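You operate a simulated robot arm through the tools that you are given. There is no shell and no other tool. Be economical: measure what you need, move in short steps, check, and stop when the job is done.

Carry out the task below with a simulated robot arm. There is one attempt and no reset: what you move stays moved.

JOB
Bake the green rack in the lower drawer as the yellow card says, then switch the oven off.
Fine: one bake, run until the cool lamp lights; the rack stays in the shut drawer, latch locked, dials left as set.

Only the result counts: the job must be done as asked and must still hold three seconds after the hand-in. Knocking over, shifting, dropping, spilling or breaking anything else fails it.

ROBOT AND FRAMES
A 6-joint arm with a two-finger parallel gripper, fixed in place. Base frame: the origin is at the foot of the arm, x ahead of it, y to its left, z up. Units: m, degrees, N and s.
With the tool pointing down near the work surface it reaches from about 0.34 to 0.82 m from the base axis. Its first joint turns from -166.0 to 166.0 degrees. Payload 3.91 kg.
Tool frame: the origin (TCP) lies between the finger pads and is the grasp point; the fingertips stand 0.03 m ahead of it; z points along the fingers, y is the line along which they close. The gripper opens to 0.11 m. The fingers are 0.02 m wide and 0.01 m thick; the gripper's body (0.048 by 0.112 m) begins 0.055 m behind the TCP.
Orientation is that of the tool frame in the base frame, as a unit quaternion [w, x, y, z]. With the fingers straight down and closing along the base's y, the tool's x points along the base's -x, its y along +y and its z along -z.

CONTROLS
- The arm moves only by the tool nudge_tool. Its argument "plan" is a list of rows, each a list of 7 numbers: the shift along the base's x, y, z in units of 40 mm (1.0 is 40 mm), then the turn, a rotation vector about the base's x, y, z in units of 4 degrees (1.0 is 4 degrees), then the gripper command, from -1 (shut) to 1 (fully open), values between in proportion. In form: [[dx, dy, dz, wx, wy, wz, hand], ...]. A call has 1 to 20 rows; each row shifts and turns the commanded pose from where the row before left it. A call with a number of a shift or a turn outside -1 to 1 is refused whole. Each row takes 0.2 s and may step no farther than 0.05 m and 8.6 degrees from the row before; otherwise, or with a gripper value out of range, the whole call is refused. Where a pose cannot be reached the arm comes as near as it can. A force on the tool above 40 N (or 10 N above the force at the start of the call, whichever is more), or a blocked arm, ends the call early, and 0.2 s more pass. Each finger travels about 0.045 m/s and halts on what it meets, pressing with about 30 N; the grip force reading is that of the motor and also rises with nothing between the fingers. The clock runs only during rows and for 0.2 s after the last one: add rows that do not move to give the fingers time. It gives the time, the measured TCP pose, the force on the tool (base axes), the opening and the grip force at its end, in the units of the frame above (readings bear some noise), with the torque about the TCP (base axes, N m) and any sound that the robot's microphone picked up, and new pictures: "show" is both (left out), scene, wrist or none.
- Cameras (640 x 400 px; columns grow to the right, rows downward): "scene" is fixed at [0.3993, -0.5001, 1.5357]; the picture's right is [0.97, 0.24, 0.00], its down [0.13, -0.52, -0.85] and it looks along [-0.21, 0.82, -0.53] (base axes); focal length 310 px, centre (320, 200). "wrist" rides on the gripper at [0.077, 0.007, -0.114] in the tool frame; the picture's right is [-0.09, 1.00, 0.00], its down [-0.80, -0.07, -0.59] and it looks along [-0.59, -0.05, 0.80] (tool axes); focal length 270 px, centre (320, 200). There is no depth. A picture from a camera that has moved, and an enlarged one, comes with that camera's place and axes in the base frame and with its lens.
- lift_body(by): slides the trunk up (or, below 0, down) by that many m; the arm rides with it, the base frame stays. It gives what a move gives, with no picture.
- zoom(camera, box): a new picture of the part [left, top, right, bottom] of that camera's present view, enlarged. It takes no simulated time.
- close_job(): hands the job in; it is judged then, once.

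Go step by step. Nothing tells you positions but the pictures and the camera data: compare them with the known pose of the tool, close in by small moves and look again before you grip or let go. The budget is 120 turns and 200 pictures, counting those below and the enlarged ones. Unless the task says otherwise, let go and move clear before handing in, and close with one line.

The tools are called after ">>>" by a JSON object that holds its "name" and its "arguments". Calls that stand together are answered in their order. nudge_tool: Moves the arm, as the interface text tells. Its arguments: {"type":"object","properties":{"plan":{"type":"array","items":{"type":"array","items":{"type":"number"}}},"show":{"type":"string","enum":["both","scene","wrist","none"]}},"required":["plan"]} The other tools are called the same way: lift_body (by) slides the trunk up or down; zoom (camera, box) takes an enlarged picture of a part of a camera's view; close_job () hands the job in.

At the start:

```text
t: 0.0
position: [0.4296, 0.2691, 1.2926]
ee_rot: [0.001, -0.001, 1.0, 0.0]
contact_force: [-0.3, -0.1, -0.4]
ft_torque: [-0.03, 0.04, 0.0]
finger_gap: 0.11
grasp_force: 0.0
trunk travel left (down, up): [-0.575, 0.035]
```

scene: 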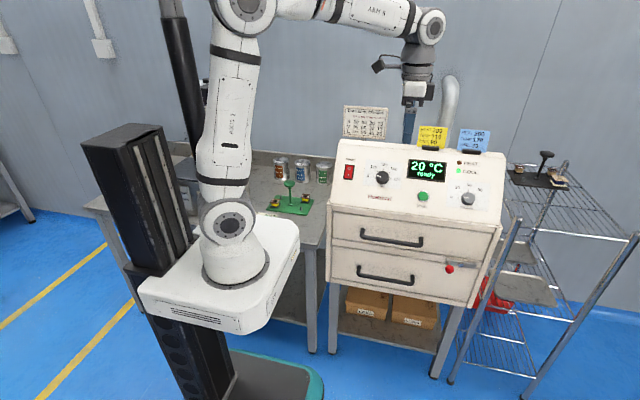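
wrist: 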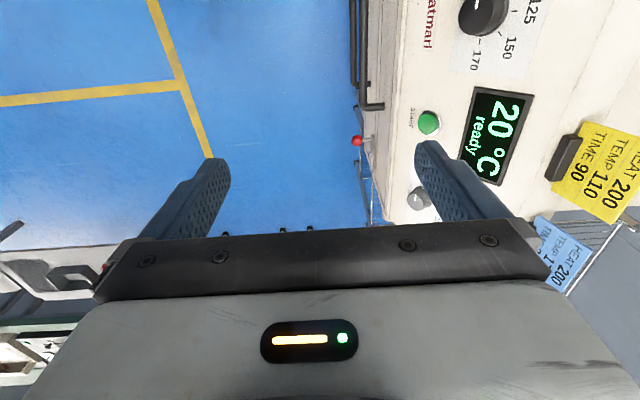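

I see an oven on a table with two drawers, dials, and yellow and blue cards; the green rack is on the bench to the left. I'll zoom for details first.

>>> {"name": "zoom", "arguments": {"camera": "scene", "box": [330, 100, 510, 212]}}

>>> {"name": "zoom", "arguments": {"camera": "scene", "box": [240, 140, 350, 230]}}

>>> {"name": "zoom", "arguments": {"camera": "scene", "box": [315, 200, 515, 330]}}

>>> {"name": "zoom", "arguments": {"camera": "wrist", "box": [400, 0, 640, 240]}}

```text
3.56 times, centred on (420, 156) of scene
camera zoom: at [0.3993, -0.5001, 1.5357], right [0.97, 0.24, 0.0], down [0.13, -0.52, -0.85], along [-0.21, 0.82, -0.53], focal length 1101 px, centre (-36, 356)
```

zoom: 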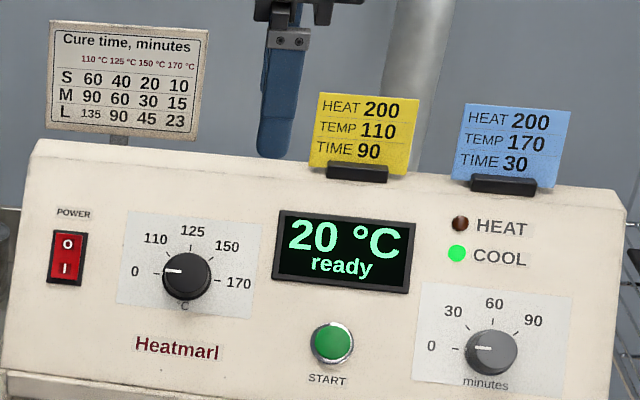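

```text
4.44 times, centred on (295, 185) of scene
camera zoom: at [0.3993, -0.5001, 1.5357], right [0.97, 0.24, 0.0], down [0.13, -0.52, -0.85], along [-0.21, 0.82, -0.53], focal length 1376 px, centre (431, 267)
```

zoom: 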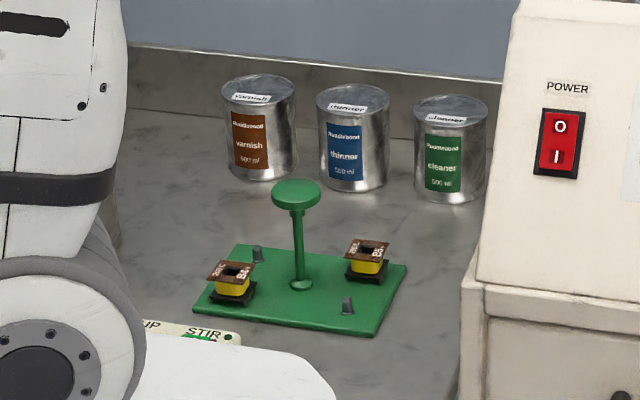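

```text
3.08 times, centred on (415, 265) of scene
camera zoom: at [0.3993, -0.5001, 1.5357], right [0.97, 0.24, 0.0], down [0.13, -0.52, -0.85], along [-0.21, 0.82, -0.53], focal length 952 px, centre (28, 0)
```

zoom: 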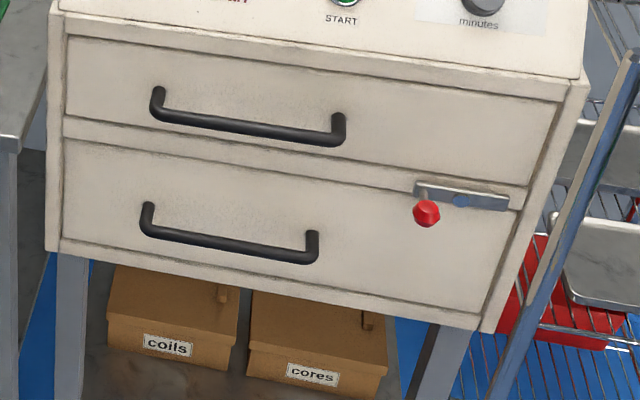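

```text
1.67 times, centred on (520, 120) of wrist
camera zoom: at [0.3538, 0.2765, 1.4062], right [0.09, 1.0, 0.0], down [0.8, -0.07, 0.59], along [0.59, -0.05, -0.8], focal length 450 px, centre (-13, 333)
```

zoom: 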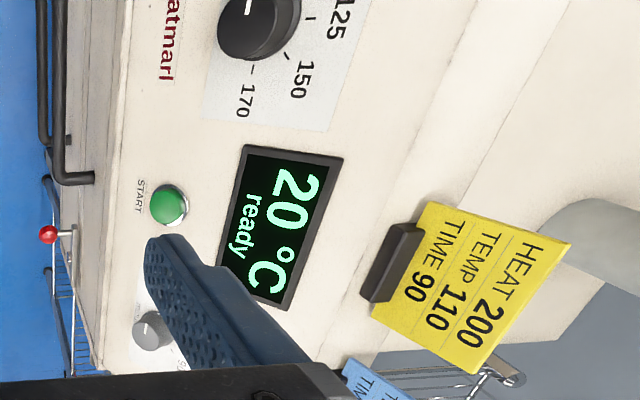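

The start button is near (0.51, 0.43, 1.01) on a panel tilted about 35° back, and the dials sit beside it. I'll tilt the tool to face the panel and move in front of the temperature dial.

>>> {"name": "nudge_tool", "arguments": {"plan": [[-0.1, 0.1, -0.29, 0.964, 0, 0, 0.4], [-0.1, 0.1, -0.29, 0.964, 0, 0, 0.4], [-0.1, 0.1, -0.29, 0.964, 0, 0, 0.4], [-0.1, 0.1, -0.29, 0.964, 0, 0, 0.4], [-0.1, 0.1, -0.29, 0.964, 0, 0, 0.4], [-0.1, 0.1, -0.29, 0.964, 0, 0, 0.4], [-0.1, 0.1, -0.29, 0.964, 0, 0, 0.4], [-0.1, 0.1, -0.29, 0.964, 0, 0, 0.4], [-0.1, 0.1, -0.29, 0.964, 0, 0, 0.4], [-0.1, 0.1, -0.29, 0.964, 0, 0, 0.4], [-0.1, 0.1, -0.29, 0.964, 0, 0, 0.4], [-0.1, 0.1, -0.29, 0.964, 0, 0, 0.4], [-0.1, 0.1, -0.29, 0.964, 0, 0, 0.4], [-0.1, 0.1, -0.29, 0.964, 0, 0, 0.4], [0, 0, 0, 0, 0, 0, 0.4]]}}

```text
t: 3.2
position: [0.3735, 0.3262, 1.13]
ee_rot: [0.0, 0.0, 0.891, 0.455]
contact_force: [-0.8, -0.5, -0.2]
ft_torque: [0.01, -0.01, -0.01]
finger_gap: 0.0768
grasp_force: 0.1
trunk travel left (down, up): [-0.575, 0.035]
camera wrist: at [0.2978, 0.2371, 1.202], right [0.09, 0.58, 0.81], down [0.8, -0.52, 0.29], along [0.59, 0.62, -0.51], focal length 270 px, centre (320, 200)
```

scene: 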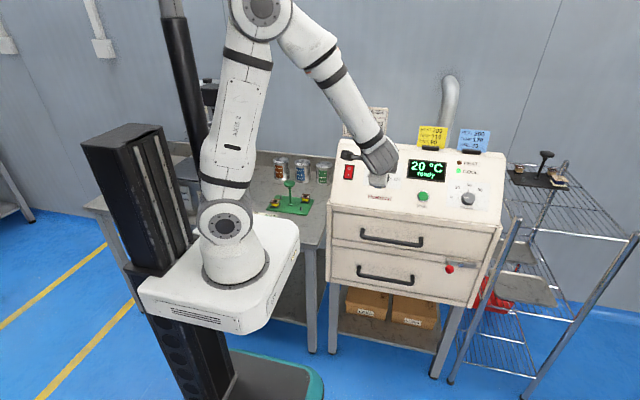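
wrist: 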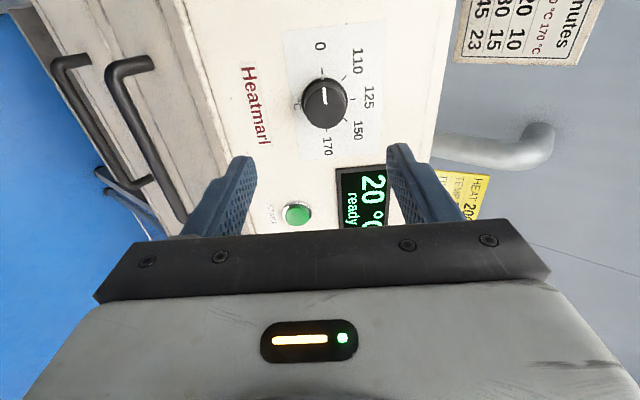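

The dial is straight ahead of the tool, knob centre about (0.373, 0.434, 1.055). I'll look closer at the dial marks and then advance onto it.

>>> {"name": "zoom", "arguments": {"camera": "wrist", "box": [260, 30, 400, 170]}}

>>> {"name": "nudge_tool", "arguments": {"plan": [[0, 0.45, -0.32, 0, 0, 0, 0.3], [0, 0.45, -0.32, 0, 0, 0, 0.3], [0, 0.45, -0.32, 0, 0, 0, 0.3], [0, 0.45, -0.32, 0, 0, 0, 0.3], [0, 0.3, -0.21, 0, 0, 0, 0.3], [0, 0, 0, 0, 0, 0, 0.3]]}}

```text
2.86 times, centred on (330, 100) of wrist
camera zoom: at [0.2978, 0.2371, 1.202], right [0.09, 0.58, 0.81], down [0.8, -0.52, 0.29], along [0.59, 0.62, -0.51], focal length 772 px, centre (291, 486)
```

zoom: 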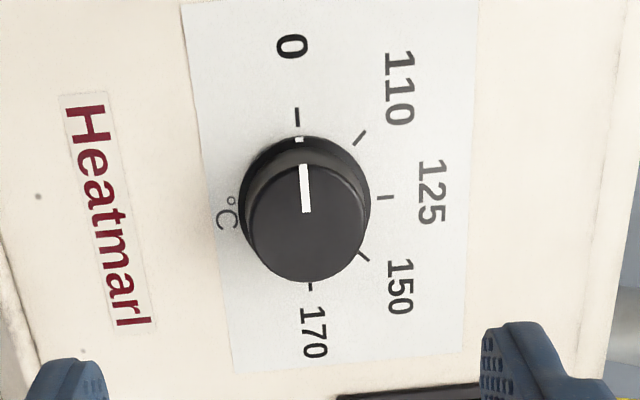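

```text
t: 4.6
position: [0.3736, 0.4104, 1.0703]
ee_rot: [0.0, 0.0, 0.891, 0.454]
contact_force: [-0.1, -0.2, -0.6]
ft_torque: [-0.03, 0.05, 0.03]
finger_gap: 0.0715
grasp_force: 0.1
trunk travel left (down, up): [-0.575, 0.035]
camera wrist: at [0.2981, 0.3212, 1.1423], right [0.09, 0.59, 0.81], down [0.8, -0.52, 0.29], along [0.59, 0.62, -0.51], focal length 270 px, centre (320, 200)
```

scene: 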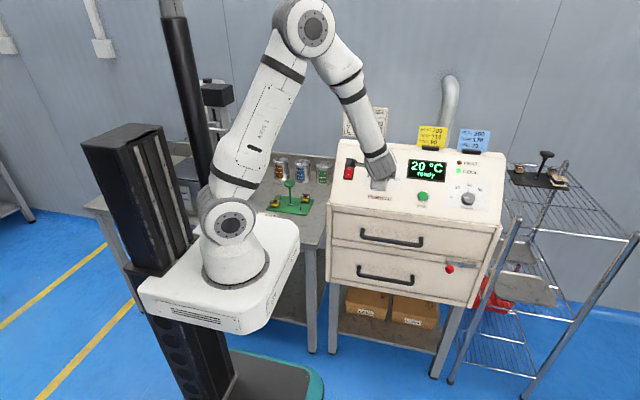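
wrist: 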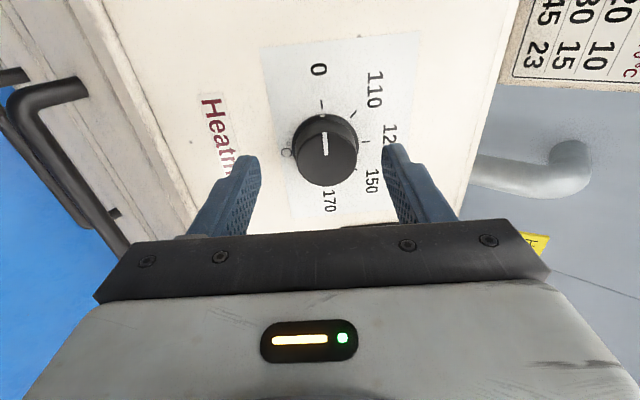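

The knob lies centred between the fingers, its face roughly 15 mm beyond the fingertips. I advance about 24 mm along the axis.

>>> {"name": "nudge_tool", "arguments": {"plan": [[0, 0.16, -0.116, 0, 0, 0, 0.3], [0, 0.16, -0.116, 0, 0, 0, 0.3], [0, 0.16, -0.116, 0, 0, 0, 0.3], [0, 0, 0, 0, 0, 0, 0.3]], "show": "wrist"}}

```text
t: 5.6
position: [0.3743, 0.4284, 1.0561]
ee_rot: [0.0, -0.001, 0.891, 0.454]
contact_force: [-0.3, 0.3, -0.1]
ft_torque: [-0.05, -0.03, 0.01]
finger_gap: 0.0717
grasp_force: 0.0
trunk travel left (down, up): [-0.575, 0.035]
camera wrist: at [0.2982, 0.3404, 1.1288], right [0.09, 0.59, 0.81], down [0.8, -0.52, 0.29], along [0.59, 0.62, -0.51], focal length 270 px, centre (320, 200)
```

wrist: 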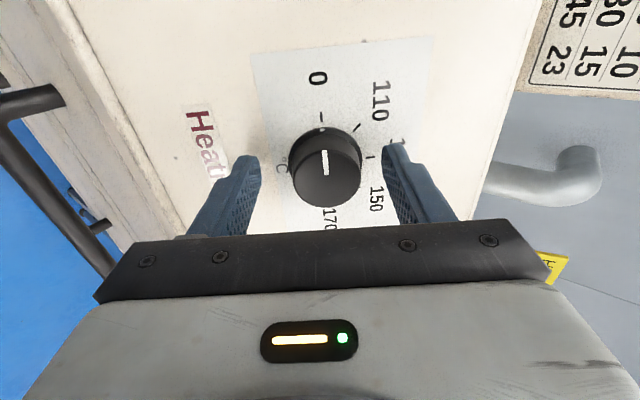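

The fingertips are about 10 mm past the knob face and nearly centred. I go 8 mm deeper with a 3 mm centring shift, then close.

>>> {"name": "nudge_tool", "arguments": {"plan": [[0, 0.1, -0.028, 0, 0, 0, 0.3], [0, 0.1, -0.028, 0, 0, 0, 0.3], [0, 0, 0, 0, 0, 0, 0], [0, 0, 0, 0, 0, 0, -0.5], [0, 0, 0, 0, 0, 0, -0.5], [0, 0, 0, 0, 0, 0, -0.5], [0, 0, 0, 0, 0, 0, -0.5]], "show": "wrist"}}

```text
t: 7.2
position: [0.3737, 0.4387, 1.0535]
ee_rot: [0.0, 0.0, 0.891, 0.455]
contact_force: [1.4, -1.3, -0.4]
ft_torque: [0.06, -0.07, -0.06]
finger_gap: 0.0412
grasp_force: 44.7
trunk travel left (down, up): [-0.575, 0.035]
camera wrist: at [0.2981, 0.3482, 1.1265], right [0.09, 0.58, 0.81], down [0.8, -0.52, 0.29], along [0.59, 0.62, -0.51], focal length 270 px, centre (320, 200)
```

wrist: 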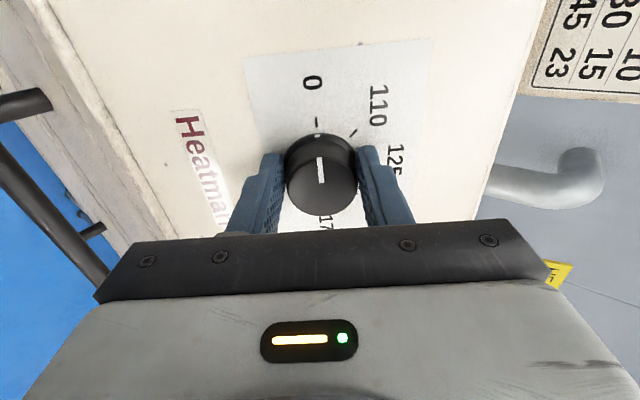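

The knob is gripped (41 mm gap, low load). I turn it 45° clockwise toward the 110 mark.

>>> {"name": "nudge_tool", "arguments": {"plan": [[0, 0, 0, 0, 0.759, -0.549, -0.5], [0, 0, 0, 0, 0.759, -0.549, -0.5], [0, 0, 0, 0, 0.759, -0.549, -0.5], [0, 0, 0, 0, 0.759, -0.549, -0.5], [0, 0, 0, 0, 0.759, -0.549, -0.5], [0, 0, 0, 0, 0.759, -0.549, -0.5], [0, 0, 0, 0, 0.759, -0.549, -0.5], [0, 0, 0, 0, 0.759, -0.549, -0.5], [0, 0, 0, 0, 0.759, -0.549, -0.5], [0, 0, 0, 0, 0.759, -0.549, -0.5], [0, 0, 0, 0, 0.759, -0.549, -0.5], [0, 0, 0, 0, 0.759, -0.549, -0.5], [0, 0, 0, 0, 0, 0, -0.5]]}}

```text
t: 9.6
position: [0.3759, 0.4396, 1.057]
ee_rot: [-0.158, 0.309, 0.834, 0.43]
contact_force: [-0.1, 0.1, 4.7]
ft_torque: [-0.16, -0.21, -0.27]
finger_gap: 0.0414
grasp_force: 45.0
trunk travel left (down, up): [-0.575, 0.035]
stopped in row 12: the force on the tool passed its limit at 41 N (the readings are from after the stop); the commanded pose is now the measured one
camera wrist: at [0.3222, 0.3781, 1.1682], right [0.72, 0.4, 0.57], down [0.56, -0.82, -0.12], along [0.42, 0.41, -0.81], focal length 270 px, centre (320, 200)
```

scene: 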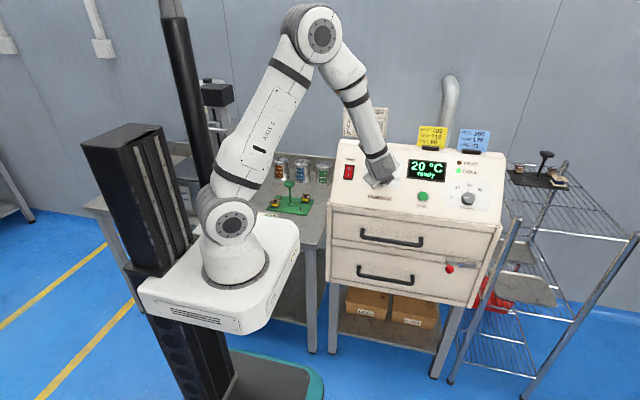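
wrist: 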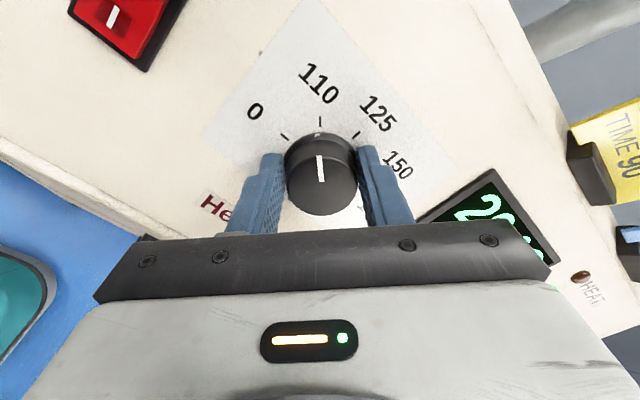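

The pointer appears to be at 110. I'll zoom to verify before letting go.

>>> {"name": "zoom", "arguments": {"camera": "wrist", "box": [250, 60, 400, 220]}}

```text
2.50 times, centred on (325, 140) of wrist
camera zoom: at [0.3222, 0.3781, 1.1682], right [0.72, 0.4, 0.57], down [0.56, -0.82, -0.12], along [0.42, 0.41, -0.81], focal length 676 px, centre (308, 350)
```

zoom: 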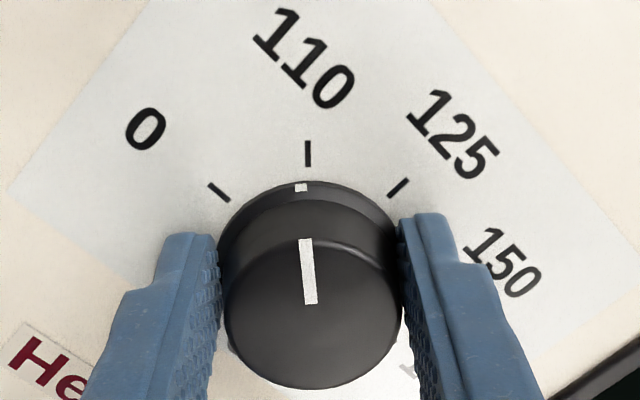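

It's about 4–5° short of the tick. A small further turn.

>>> {"name": "nudge_tool", "arguments": {"plan": [[0, 0, 0, 0, 0.45, -0.325, -0.5], [0, 0, 0, 0, 0.45, -0.325, -0.5], [0, 0, 0, 0, 0, 0, -0.5]], "show": "none"}}

>>> {"name": "zoom", "arguments": {"camera": "wrist", "box": [250, 60, 400, 220]}}

```text
t: 10.4
position: [0.3751, 0.4397, 1.0563]
ee_rot: [-0.174, 0.343, 0.82, 0.423]
contact_force: [3.4, 5.2, 6.6]
ft_torque: [-0.12, -0.48, -0.55]
finger_gap: 0.0413
grasp_force: 44.9
trunk travel left (down, up): [-0.575, 0.035]
```

```text
2.50 times, centred on (325, 140) of wrist
camera zoom: at [0.3269, 0.3807, 1.1718], right [0.77, 0.37, 0.52], down [0.51, -0.84, -0.16], along [0.38, 0.39, -0.84], focal length 676 px, centre (308, 350)
```

zoom: 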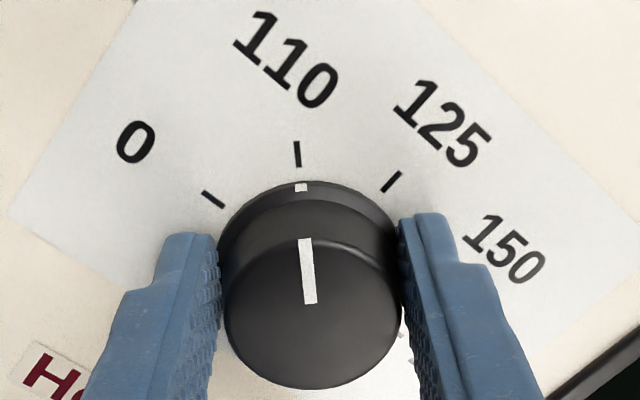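

The temperature dial points at 110. I release, back off along the dial axis, untwist, and move over in front of the timer dial.

>>> {"name": "nudge_tool", "arguments": {"plan": [[0, 0, 0, 0, 0, 0, 0.3], [0, 0, 0, 0, 0, 0, 0.3], [0, 0, 0, 0, 0, 0, 0.3], [0, -0.7, 0.5, 0, 0, 0, 0.3], [0, -0.7, 0.5, 0, 0, 0, 0.3], [0, -0.65, 0.46, 0, 0, 0, 0.3]], "show": "scene"}}

>>> {"name": "nudge_tool", "arguments": {"plan": [[0.565, -0.048, -0.069, 0, -0.78, 0.565, 0.3], [0.565, -0.048, -0.069, 0, -0.78, 0.565, 0.3], [0.565, -0.048, -0.069, 0, -0.78, 0.565, 0.3], [0.565, -0.048, -0.069, 0, -0.78, 0.565, 0.3], [0.565, -0.048, -0.069, 0, -0.78, 0.565, 0.3], [0.565, -0.048, -0.069, 0, -0.78, 0.565, 0.3], [0.565, -0.048, -0.069, 0, -0.78, 0.565, 0.3], [0.565, -0.048, -0.069, 0, -0.78, 0.565, 0.3], [0.565, -0.048, -0.069, 0, -0.78, 0.565, 0.3], [0.565, -0.048, -0.069, 0, -0.78, 0.565, 0.3], [0.565, -0.048, -0.069, 0, -0.78, 0.565, 0.3], [0.565, -0.048, -0.069, 0, -0.6, 0.43, 0.3], [0, 0, 0, 0, 0, 0, 0.3]]}}

```text
t: 11.8
position: [0.3745, 0.3567, 1.116]
ee_rot: [-0.174, 0.342, 0.821, 0.423]
contact_force: [0.0, 0.2, -0.5]
ft_torque: [-0.01, -0.02, -0.04]
finger_gap: 0.0715
grasp_force: 0.1
trunk travel left (down, up): [-0.575, 0.035]
```

scene: 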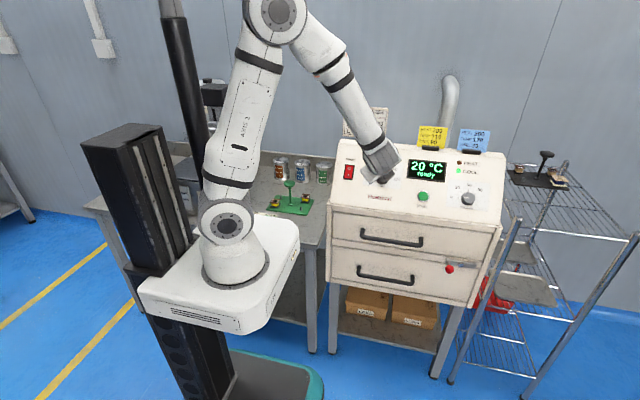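

```text
t: 14.6
position: [0.6474, 0.3339, 1.0813]
ee_rot: [0.0, -0.002, 0.889, 0.457]
contact_force: [0.5, 0.3, -0.7]
ft_torque: [-0.01, -0.02, 0.0]
finger_gap: 0.0714
grasp_force: 0.1
trunk travel left (down, up): [-0.575, 0.035]
camera wrist: at [0.5715, 0.2442, 1.1534], right [0.08, 0.58, 0.81], down [0.8, -0.52, 0.29], along [0.59, 0.63, -0.51], focal length 270 px, centre (320, 200)
```

scene: 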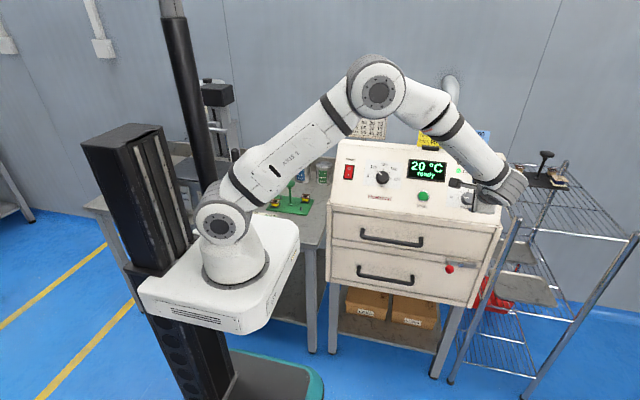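
wrist: 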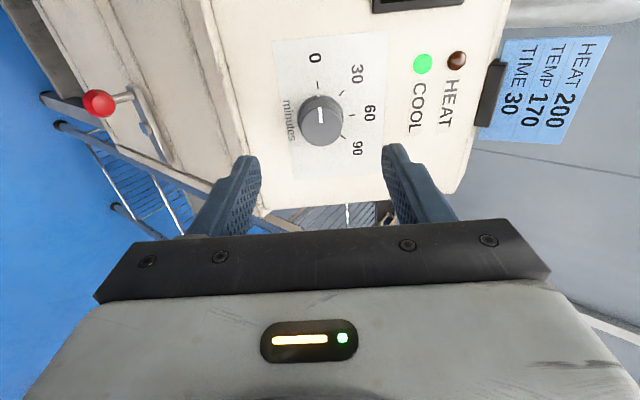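

The timer dial is straight ahead. I advance 6 cm along its axis and check the alignment again.

>>> {"name": "nudge_tool", "arguments": {"plan": [[0, 0.4, -0.29, 0, 0, 0, 0.3], [0, 0.4, -0.29, 0, 0, 0, 0.3], [0, 0.4, -0.29, 0, 0, 0, 0.3], [0, 0, 0, 0, 0, 0, 0.3]], "show": "wrist"}}

```text
t: 15.6
position: [0.6467, 0.3826, 1.0468]
ee_rot: [0.0, -0.002, 0.89, 0.457]
contact_force: [-0.1, -0.4, 0.0]
ft_torque: [0.01, 0.03, 0.0]
finger_gap: 0.0715
grasp_force: 0.0
trunk travel left (down, up): [-0.575, 0.035]
camera wrist: at [0.5712, 0.2929, 1.1188], right [0.09, 0.58, 0.81], down [0.8, -0.52, 0.29], along [0.59, 0.63, -0.51], focal length 270 px, centre (320, 200)
```

wrist: 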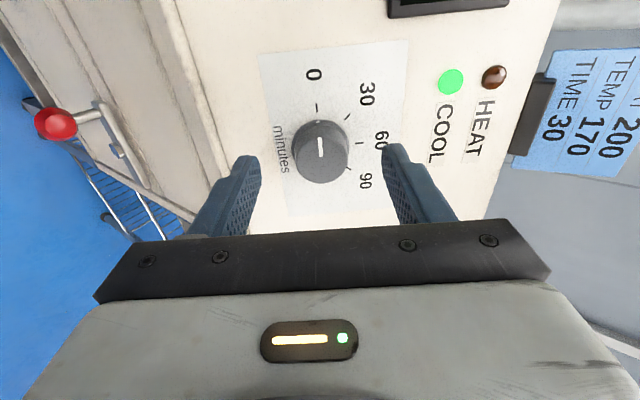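

The dial is centred, its face about 45 mm ahead of the TCP. I advance 30 mm more and close on it.

>>> {"name": "nudge_tool", "arguments": {"plan": [[0, 0.2, -0.145, 0, 0, 0, 0.3], [0, 0.2, -0.145, 0, 0, 0, 0.3], [0, 0.2, -0.145, 0, 0, 0, 0.3], [0, 0, 0, 0, 0, 0, 0.3]], "show": "wrist"}}

```text
t: 16.6
position: [0.6474, 0.4064, 1.0303]
ee_rot: [0.0, -0.002, 0.889, 0.457]
contact_force: [-0.5, 0.3, -0.3]
ft_torque: [0.03, 0.01, 0.0]
finger_gap: 0.0717
grasp_force: 0.1
trunk travel left (down, up): [-0.575, 0.035]
camera wrist: at [0.5711, 0.3169, 1.1011], right [0.09, 0.58, 0.81], down [0.8, -0.52, 0.29], along [0.59, 0.63, -0.51], focal length 270 px, centre (320, 200)
```

wrist: 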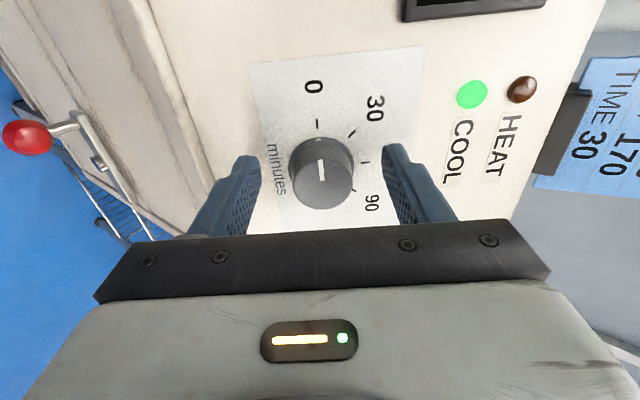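

Depth now nearly matches the earlier grip. I go 5 mm deeper and close.

>>> {"name": "nudge_tool", "arguments": {"plan": [[0, 0.1, -0.07, 0, 0, 0, 0.3], [0, 0, 0, 0, 0, 0, 0], [0, 0, 0, 0, 0, 0, -0.5], [0, 0, 0, 0, 0, 0, -0.5], [0, 0, 0, 0, 0, 0, -0.5], [0, 0, 0, 0, 0, 0, -0.5]], "show": "wrist"}}

```text
t: 18.0
position: [0.6475, 0.4101, 1.0265]
ee_rot: [0.0, -0.002, 0.89, 0.457]
contact_force: [0.3, 3.3, 0.1]
ft_torque: [0.07, 0.05, 0.08]
finger_gap: 0.0369
grasp_force: 44.6
trunk travel left (down, up): [-0.575, 0.035]
camera wrist: at [0.5709, 0.3207, 1.0983], right [0.09, 0.58, 0.81], down [0.8, -0.52, 0.29], along [0.59, 0.63, -0.51], focal length 270 px, centre (320, 200)
```

wrist: 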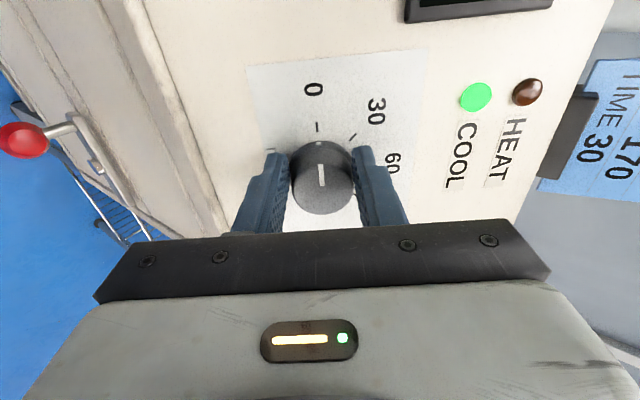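

Gripped (37 mm). I turn clockwise about 64° first and check.

>>> {"name": "nudge_tool", "arguments": {"plan": [[0, 0, 0, 0, 0.81, -0.586, -0.5], [0, 0, 0, 0, 0.81, -0.586, -0.5], [0, 0, 0, 0, 0.81, -0.586, -0.5], [0, 0, 0, 0, 0.81, -0.586, -0.5], [0, 0, 0, 0, 0.81, -0.586, -0.5], [0, 0, 0, 0, 0.81, -0.586, -0.5], [0, 0, 0, 0, 0.81, -0.586, -0.5], [0, 0, 0, 0, 0.81, -0.586, -0.5], [0, 0, 0, 0, 0.81, -0.586, -0.5], [0, 0, 0, 0, 0.81, -0.586, -0.5], [0, 0, 0, 0, 0.81, -0.586, -0.5], [0, 0, 0, 0, 0.81, -0.586, -0.5], [0, 0, 0, 0, 0.81, -0.586, -0.5], [0, 0, 0, 0, 0.81, -0.586, -0.5], [0, 0, 0, 0, 0.81, -0.586, -0.5], [0, 0, 0, 0, 0.81, -0.586, -0.5]], "show": "wrist"}}

```text
t: 19.7
position: [0.6483, 0.4143, 1.0304]
ee_rot: [-0.112, 0.221, 0.86, 0.446]
contact_force: [-1.3, 4.0, 3.2]
ft_torque: [0.07, 0.04, 0.14]
finger_gap: 0.0369
grasp_force: 44.7
trunk travel left (down, up): [-0.575, 0.035]
stopped in row 8: the force on the tool passed its limit at 41 N (the readings are from after the stop); the commanded pose is now the measured one
camera wrist: at [0.5838, 0.3443, 1.1312], right [0.55, 0.48, 0.68], down [0.67, -0.74, -0.02], along [0.5, 0.47, -0.73], focal length 270 px, centre (320, 200)
```

wrist: 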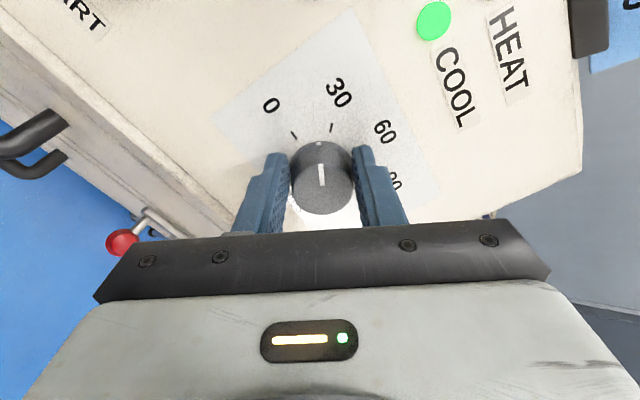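

The force stop shows that the knob's centre is about 10 mm right of my TCP. I open a little, recentre, regrip and continue turning.

>>> {"name": "nudge_tool", "arguments": {"plan": [[0, 0, 0, 0, 0, 0, 0.0], [0, 0, 0, 0, 0, 0, 0.0], [0.12, -0.039, -0.053, 0, 0, 0, 0.0], [0.12, -0.039, -0.053, 0, 0, 0, 0.0], [0, 0, 0, 0, 0, 0, -0.5], [0, 0, 0, 0, 0, 0, -0.5], [0, 0, 0, 0, 0, 0, -0.5]], "show": "wrist"}}

```text
t: 21.3
position: [0.6574, 0.4098, 1.0259]
ee_rot: [-0.112, 0.221, 0.86, 0.446]
contact_force: [2.6, 2.2, 2.8]
ft_torque: [0.16, -0.1, -0.17]
finger_gap: 0.0367
grasp_force: 44.6
trunk travel left (down, up): [-0.575, 0.035]
camera wrist: at [0.5945, 0.3402, 1.1272], right [0.55, 0.48, 0.68], down [0.67, -0.75, -0.02], along [0.5, 0.46, -0.73], focal length 270 px, centre (320, 200)
```

wrist: 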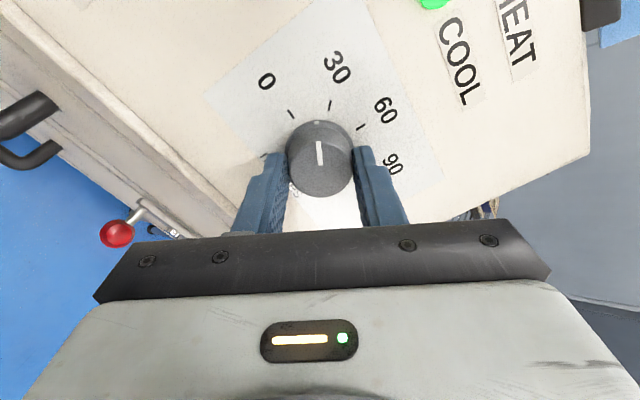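

I continue turning in a short step and watch the drift.

>>> {"name": "nudge_tool", "arguments": {"plan": [[0, 0, 0, 0, 0.6, -0.434, -0.5], [0, 0, 0, 0, 0.6, -0.434, -0.5], [0, 0, 0, 0, 0.6, -0.434, -0.5], [0, 0, 0, 0, 0.6, -0.434, -0.5], [0, 0, 0, 0, 0.6, -0.434, -0.5], [0, 0, 0, 0, 0.6, -0.434, -0.5]], "show": "wrist"}}

```text
t: 22.7
position: [0.6574, 0.4093, 1.0269]
ee_rot: [-0.179, 0.352, 0.816, 0.422]
contact_force: [2.3, 3.0, 5.1]
ft_torque: [-0.44, -0.45, -0.58]
finger_gap: 0.0369
grasp_force: 44.8
trunk travel left (down, up): [-0.575, 0.035]
camera wrist: at [0.61, 0.3505, 1.1414], right [0.78, 0.36, 0.51], down [0.5, -0.85, -0.17], along [0.38, 0.38, -0.84], focal length 270 px, centre (320, 200)
```

wrist: 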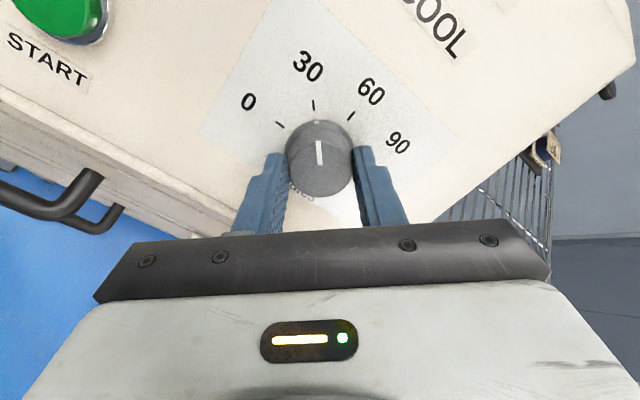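

No drift now, so the centre is right. I keep turning toward 90.

>>> {"name": "nudge_tool", "arguments": {"plan": [[0, 0, 0, 0, 0.7, -0.506, -0.5], [0, 0, 0, 0, 0.7, -0.506, -0.5], [0, 0, 0, 0, 0.7, -0.506, -0.5], [0, 0, 0, 0, 0.7, -0.506, -0.5], [0, 0, 0, 0, 0.7, -0.506, -0.5], [0, 0, 0, 0, 0.7, -0.506, -0.5], [0, 0, 0, 0, 0.7, -0.506, -0.5], [0, 0, 0, 0, 0.7, -0.506, -0.5], [0, 0, 0, 0, 0.7, -0.506, -0.5], [0, 0, 0, 0, 0.7, -0.506, -0.5], [0, 0, 0, 0, 0.7, -0.506, -0.5], [0, 0, 0, 0, 0.7, -0.506, -0.5], [0, 0, 0, 0, 0.7, -0.506, -0.5], [0, 0, 0, 0, 0.7, -0.506, -0.5], [0, 0, 0, 0, 0.7, -0.506, -0.5], [0, 0, 0, 0, 0.7, -0.506, -0.5], [0, 0, 0, 0, 0.7, -0.506, -0.5]], "show": "wrist"}}

```text
t: 26.3
position: [0.6561, 0.4085, 1.0266]
ee_rot: [-0.358, 0.709, 0.54, 0.279]
contact_force: [-14.0, -4.5, -6.1]
ft_torque: [0.23, -0.01, 0.06]
finger_gap: 0.0367
grasp_force: 45.2
trunk travel left (down, up): [-0.575, 0.035]
camera wrist: at [0.6831, 0.3581, 1.1521], right [0.94, -0.21, -0.27], down [-0.28, -0.92, -0.26], along [-0.2, 0.32, -0.93], focal length 270 px, centre (320, 200)
```

wrist: 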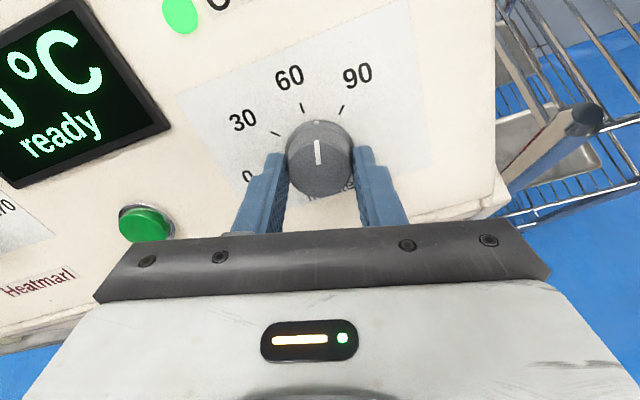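

Pointer is between 60 and 90 (about 105° turned). Another 29° to go.

>>> {"name": "nudge_tool", "arguments": {"plan": [[-0.03, 0, 0, 0, 0.6, -0.434, -0.5], [0, 0, 0, 0, 0.6, -0.434, -0.5], [0, 0, 0, 0, 0.6, -0.434, -0.5], [0, 0, 0, 0, 0.6, -0.434, -0.5], [0, 0, 0, 0, 0.6, -0.434, -0.5], [0, 0, 0, 0, 0.6, -0.434, -0.5], [0, 0, 0, 0, 0.6, -0.434, -0.5], [0, 0, 0, 0, 0.6, -0.434, -0.5], [0, 0, 0, 0, 0.6, -0.434, -0.5], [0, 0, 0, 0, 0.6, -0.434, -0.5], [0, 0, 0, 0, 0, 0, -0.5]], "show": "none"}}

>>> {"name": "zoom", "arguments": {"camera": "wrist", "box": [230, 50, 420, 220]}}

```text
t: 28.7
position: [0.6553, 0.4094, 1.0256]
ee_rot: [-0.416, 0.824, 0.341, 0.178]
contact_force: [-9.9, -1.6, -1.3]
ft_torque: [0.04, 0.05, 0.08]
finger_gap: 0.037
grasp_force: 45.7
trunk travel left (down, up): [-0.575, 0.035]
```

```text
2.35 times, centred on (325, 135) of wrist
camera zoom: at [0.7149, 0.3453, 1.1347], right [0.65, -0.46, -0.61], down [-0.62, -0.78, -0.07], along [-0.45, 0.42, -0.79], focal length 636 px, centre (308, 353)
```

zoom: 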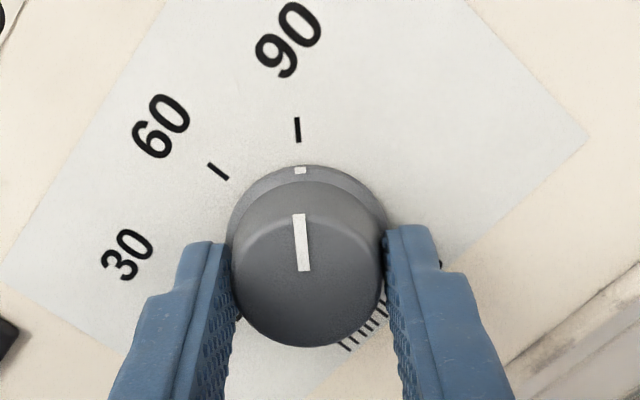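

The timer dial is at 90. I release, back off and untwist, moving out in front of the oven.

>>> {"name": "nudge_tool", "arguments": {"plan": [[0, 0, 0, 0, 0, 0, 0.3], [0, 0, 0, 0, 0, 0, 0.3], [0, 0, 0, 0, 0, 0, 0.3], [0, -0.7, 0.5, 0, 0, 0, 0.3], [0, -0.7, 0.5, 0, 0, 0, 0.3], [0, -0.7, 0.5, 0, 0, 0, 0.3], [0, -0.2, 0, 0, -0.81, 0.586, 0.3], [0, -0.2, 0, 0, -0.81, 0.586, 0.3], [0, -0.2, 0, 0, -0.81, 0.586, 0.3], [0, -0.2, 0, 0, -0.81, 0.586, 0.3], [0, -0.2, 0, 0, -0.81, 0.586, 0.3], [0, -0.2, 0, 0, -0.81, 0.586, 0.3], [0, -0.2, 0, 0, -0.81, 0.586, 0.3], [0, -0.2, 0, 0, -0.81, 0.586, 0.3], [0, -0.2, 0, 0, -0.81, 0.586, 0.3], [0, -0.2, 0, 0, -0.81, 0.586, 0.3], [0, 0, 0, 0, -0.81, 0.586, 0.3], [0, 0, 0, 0, -0.81, 0.586, 0.3], [0, 0, 0, 0, -0.81, 0.586, 0.3], [0, 0, 0, 0, -0.81, 0.586, 0.3]], "show": "none"}}

>>> {"name": "nudge_tool", "arguments": {"plan": [[-0.25, -0.1, -0.3, 0, -0.81, 0.586, 0.3], [-0.25, -0.1, -0.3, 0, -0.81, 0.586, 0.3], [-0.25, -0.1, -0.3, 0, -0.81, 0.586, 0.3], [-0.25, -0.1, -0.3, 0, -0.81, 0.586, 0.3], [-0.25, -0.1, -0.3, 0, -0.81, 0.586, 0.3], [-0.25, -0.1, -0.3, 0, -0.81, 0.586, 0.3], [-0.25, -0.1, -0.3, 0, -0.81, 0.586, 0.3], [-0.25, -0.1, -0.3, 0, -0.81, 0.586, 0.3], [-0.25, -0.1, -0.3, 0, -0.81, 0.586, 0.3], [-0.25, -0.1, -0.3, 0, -0.81, 0.586, 0.3], [-0.25, -0.1, -0.3, 0, -0.81, 0.586, 0.3], [-0.25, -0.1, -0.3, 0, -0.81, 0.586, 0.3], [-0.25, -0.1, -0.3, 0, -0.81, 0.586, 0.3], [-0.25, -0.1, -0.3, 0, -0.81, 0.586, 0.3], [-0.25, 0, -0.3, 0, -0.81, 0.586, 0.3], [-0.25, 0, -0.3, 0, -0.81, 0.586, 0.3], [-0.25, 0, -0.3, 0, -0.81, 0.586, 0.3], [-0.25, 0, -0.3, 0, -0.81, 0.586, 0.3], [-0.25, 0, -0.3, 0, -0.81, 0.586, 0.3], [-0.25, 0, -0.3, 0, -0.7, 0.506, 0.3]]}}

```text
t: 32.9
position: [0.6576, 0.2452, 1.0859]
ee_rot: [-0.286, 0.566, 0.687, 0.355]
contact_force: [0.0, 1.2, 0.1]
ft_torque: [0.02, -0.02, -0.03]
finger_gap: 0.0714
grasp_force: 0.1
trunk travel left (down, up): [-0.575, 0.035]
```

```text
t: 37.1
position: [0.4572, 0.1884, 0.8448]
ee_rot: [0.002, -0.005, 0.888, 0.46]
contact_force: [-0.1, 0.0, -0.1]
ft_torque: [-0.01, 0.03, 0.0]
finger_gap: 0.0714
grasp_force: 0.1
trunk travel left (down, up): [-0.575, 0.035]
camera wrist: at [0.381, 0.0978, 0.9168], right [0.08, 0.58, 0.81], down [0.8, -0.52, 0.29], along [0.59, 0.63, -0.5], focal length 270 px, centre (320, 200)
```

scene: 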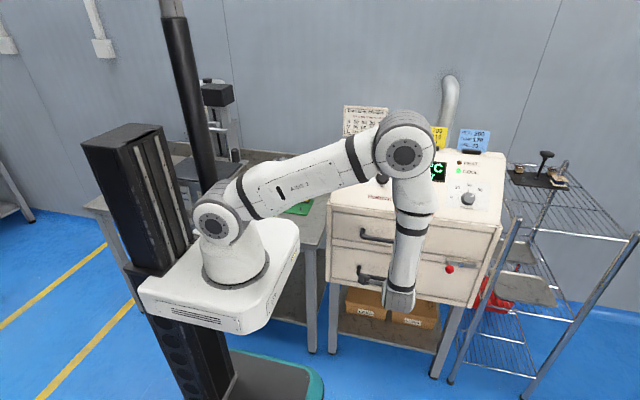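
wrist: 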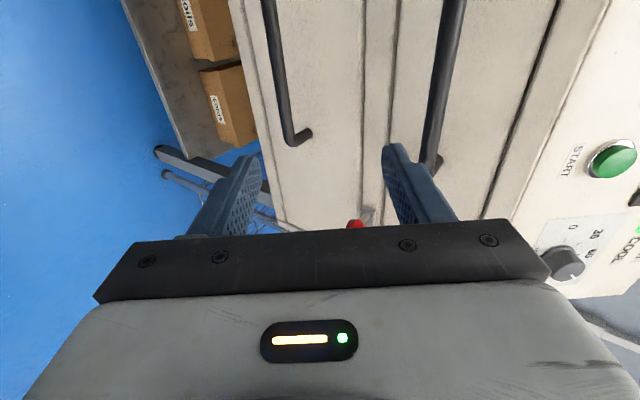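

The lower handle spans about x 0.33–0.54 at y≈0.375, z≈0.657. I level the tool to point straight at the oven and look at the latch.

>>> {"name": "nudge_tool", "arguments": {"plan": [[0, -0.25, -0.15, 1, 0, 0, 0.3], [0, -0.25, -0.15, 1, 0, 0, 0.3], [0, -0.25, -0.15, 1, 0, 0, 0.3], [0, -0.25, -0.15, 1, 0, 0, 0.3], [0, -0.25, -0.15, 1, 0, 0, 0.3], [0, -0.25, -0.15, 1, 0, 0, 0.3], [0, -0.25, -0.15, 1, 0, 0, 0.3], [0, -0.25, -0.15, 1, 0, 0, 0.3], [0, -0.25, -0.15, 0.7, 0, 0, 0.3], [0, 0, 0, 0, 0, 0, 0.3]]}}

>>> {"name": "zoom", "arguments": {"camera": "scene", "box": [430, 250, 500, 290]}}

```text
t: 39.3
position: [0.4563, 0.0991, 0.7918]
ee_rot: [0.003, -0.004, 0.71, 0.705]
contact_force: [-0.7, 0.4, 0.6]
ft_torque: [0.0, 0.0, 0.0]
finger_gap: 0.0715
grasp_force: 0.1
trunk travel left (down, up): [-0.575, 0.035]
camera wrist: at [0.381, -0.0161, 0.7982], right [0.08, 0.01, 1.0], down [0.8, -0.59, -0.06], along [0.59, 0.8, -0.05], focal length 270 px, centre (320, 200)
```

scene: 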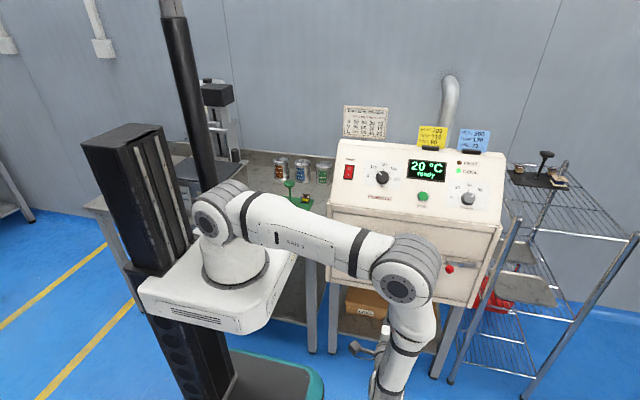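
wrist: 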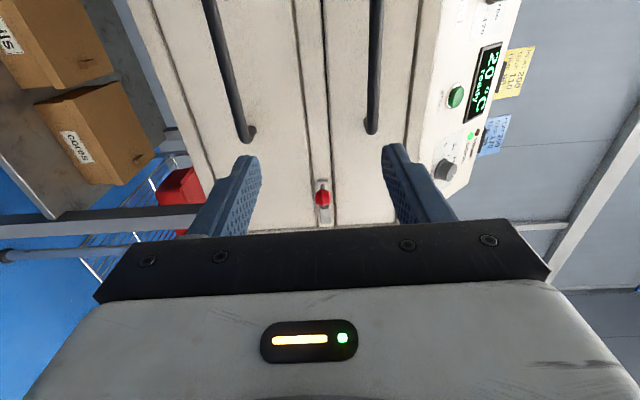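

```text
9.14 times, centred on (465, 270) of scene
camera zoom: at [0.3993, -0.5001, 1.5357], right [0.97, 0.24, 0.0], down [0.13, -0.52, -0.85], along [-0.21, 0.82, -0.53], focal length 2830 px, centre (-1006, -440)
```

zoom: 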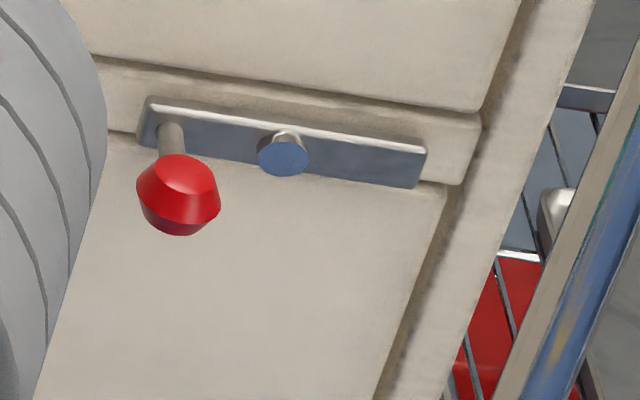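

The latch is a bar on a centre pivot at about (0.675, 0.37, 0.784), with the red knob on its left end. I'll approach the lower handle at about (0.433, 0.337, 0.687).

>>> {"name": "nudge_tool", "arguments": {"plan": [[-0.1, 0.5, -0.45, 0, 0, 0, 0.3], [-0.1, 0.5, -0.45, 0, 0, 0, 0.3], [-0.1, 0.5, -0.45, 0, 0, 0, 0.3], [-0.1, 0.5, -0.45, 0, 0, 0, 0.3], [-0.1, 0.5, -0.45, 0, 0, 0, 0.3], [-0.1, 0.5, -0.4, 0, 0, 0, 0.3], [0, 0.5, 0, 0, 0, 0, 0.3], [0, 0, 0, 0, 0, 0, 0.3]]}}

```text
t: 41.1
position: [0.4329, 0.2391, 0.6852]
ee_rot: [0.003, -0.005, 0.709, 0.705]
contact_force: [0.0, -0.3, 0.5]
ft_torque: [0.0, -0.05, -0.05]
finger_gap: 0.0718
grasp_force: 0.1
trunk travel left (down, up): [-0.575, 0.035]
camera wrist: at [0.357, 0.1235, 0.6921], right [0.08, 0.01, 1.0], down [0.8, -0.59, -0.06], along [0.59, 0.8, -0.05], focal length 270 px, centre (320, 200)
```

scene: 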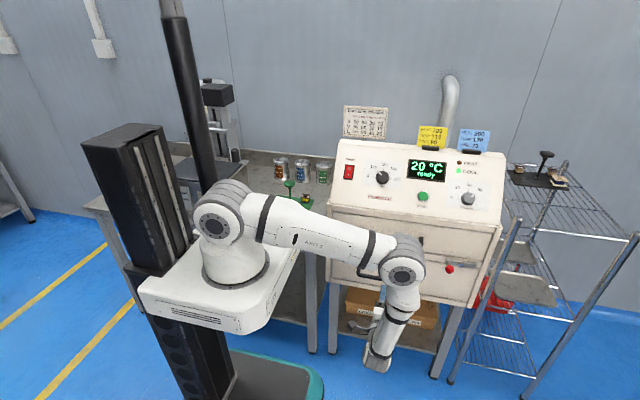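
wrist: 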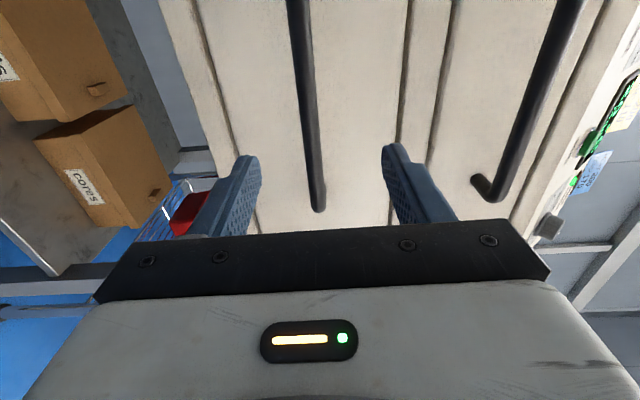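

The handle bar lies ~9 mm below the centre line. I adjust and advance until the bar is between the fingers.

>>> {"name": "nudge_tool", "arguments": {"plan": [[0, 0.4, -0.1, 0, 0, 0, 0.3], [0, 0.4, -0.1, 0, 0, 0, 0.3], [0, 0.5, 0, 0, 0, 0, 0.3], [0, 0.4, 0, 0, 0, 0, 0.3], [0, 0, 0, 0, 0, 0, 0.3]], "show": "wrist"}}

```text
t: 42.3
position: [0.4327, 0.3071, 0.6785]
ee_rot: [0.002, -0.003, 0.709, 0.705]
contact_force: [-0.2, 0.1, 0.1]
ft_torque: [0.02, -0.01, 0.0]
finger_gap: 0.0715
grasp_force: 0.0
trunk travel left (down, up): [-0.575, 0.035]
camera wrist: at [0.3564, 0.1916, 0.6848], right [0.08, 0.01, 1.0], down [0.8, -0.59, -0.06], along [0.59, 0.8, -0.05], focal length 270 px, centre (320, 200)
```

wrist: 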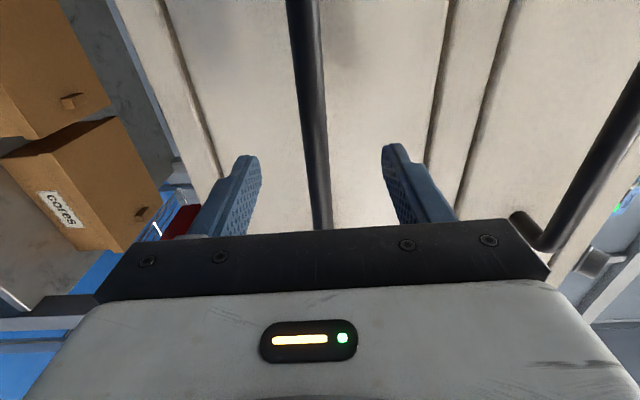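

Bar is nearly centred. I advance 14 mm and grip it.

>>> {"name": "nudge_tool", "arguments": {"plan": [[0, 0.2, -0.06, 0, 0, 0, 0.3], [0, 0.15, 0, 0, 0, 0, 0.3], [0, 0, 0, 0, 0, 0, -1], [0, 0, 0, 0, 0, 0, -1], [0, 0, 0, 0, 0, 0, -1], [0, 0, 0, 0, 0, 0, -1], [0, 0, 0, 0, 0, 0, -1]], "show": "wrist"}}

```text
t: 43.9
position: [0.4323, 0.3204, 0.6755]
ee_rot: [0.002, -0.004, 0.709, 0.705]
contact_force: [0.1, 0.9, -0.7]
ft_torque: [-0.03, 0.56, -0.06]
finger_gap: 0.0156
grasp_force: 44.6
trunk travel left (down, up): [-0.575, 0.035]
camera wrist: at [0.3566, 0.2055, 0.6825], right [0.08, 0.01, 1.0], down [0.8, -0.59, -0.06], along [0.59, 0.8, -0.05], focal length 270 px, centre (320, 200)
```

wrist: 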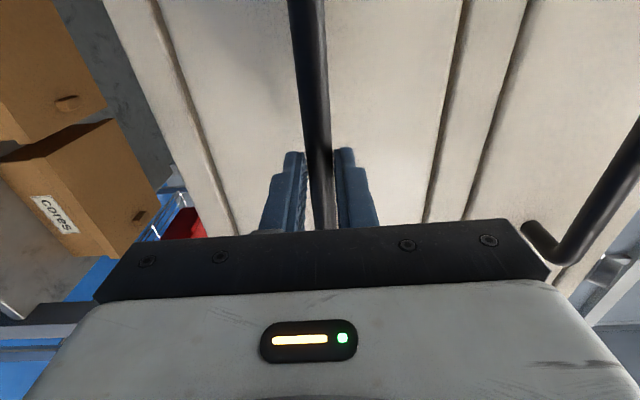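

The bar is gripped (16 mm). I pull gently toward −y to test whether the drawer is free.

>>> {"name": "nudge_tool", "arguments": {"plan": [[0, -0.15, 0, 0, 0, 0, -1], [0, -0.2, 0, 0, 0, 0, -1], [0, -0.2, 0, 0, 0, 0, -1], [0, -0.2, 0, 0, 0, 0, -1], [0, -0.2, 0, 0, 0, 0, -1]]}}

```text
t: 45.1
position: [0.4326, 0.2829, 0.6754]
ee_rot: [0.003, -0.004, 0.71, 0.705]
contact_force: [-4.1, -0.4, 2.6]
ft_torque: [0.12, 0.69, 0.57]
finger_gap: 0.0158
grasp_force: 44.9
trunk travel left (down, up): [-0.575, 0.035]
camera wrist: at [0.3568, 0.1676, 0.6824], right [0.08, 0.01, 1.0], down [0.8, -0.59, -0.06], along [0.59, 0.81, -0.05], focal length 270 px, centre (320, 200)
```

scene: 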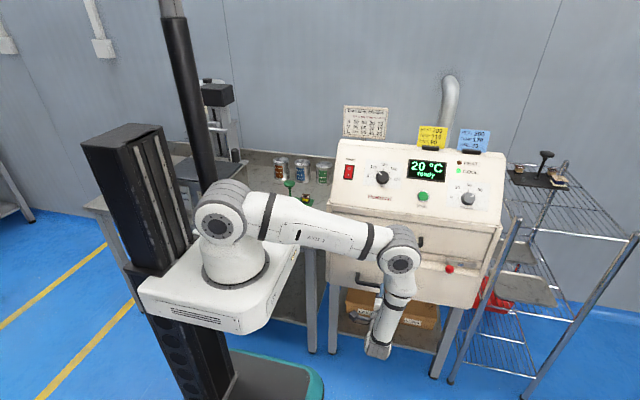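
wrist: 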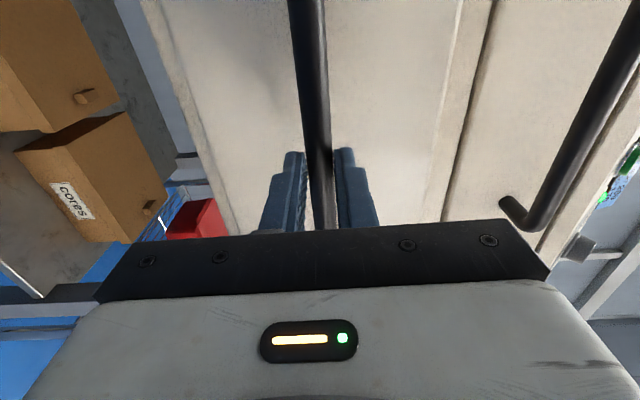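

The drawer slides, so the horizontal latch is the unlocked state. I keep pulling it open.

>>> {"name": "nudge_tool", "arguments": {"plan": [[0, -0.4, 0, 0, 0, 0, -1], [0, -0.4, 0, 0, 0, 0, -1], [0, -0.4, 0, 0, 0, 0, -1], [0, -0.4, 0, 0, 0, 0, -1], [0, -0.4, 0, 0, 0, 0, -1], [0, -0.4, 0, 0, 0, 0, -1], [0, -0.4, 0, 0, 0, 0, -1], [0, -0.4, 0, 0, 0, 0, -1], [0, -0.4, 0, 0, 0, 0, -1], [0, -0.4, 0, 0, 0, 0, -1], [0, -0.4, 0, 0, 0, 0, -1], [0, -0.4, 0, 0, 0, 0, -1], [0, 0, 0, 0, 0, 0, -1]]}}

```text
t: 47.9
position: [0.4328, 0.0909, 0.675]
ee_rot: [0.004, -0.004, 0.709, 0.705]
contact_force: [-4.6, -1.4, 8.1]
ft_torque: [0.15, 0.6, -0.22]
finger_gap: 0.0156
grasp_force: 44.9
trunk travel left (down, up): [-0.575, 0.035]
camera wrist: at [0.3567, -0.0245, 0.6823], right [0.08, 0.01, 1.0], down [0.8, -0.59, -0.06], along [0.59, 0.8, -0.05], focal length 270 px, centre (320, 200)
```

scene: 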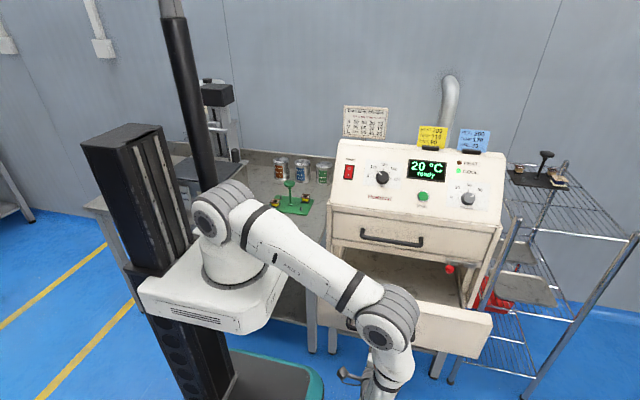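
wrist: 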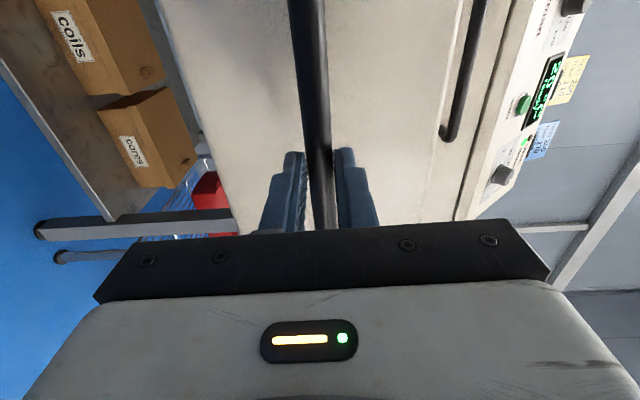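

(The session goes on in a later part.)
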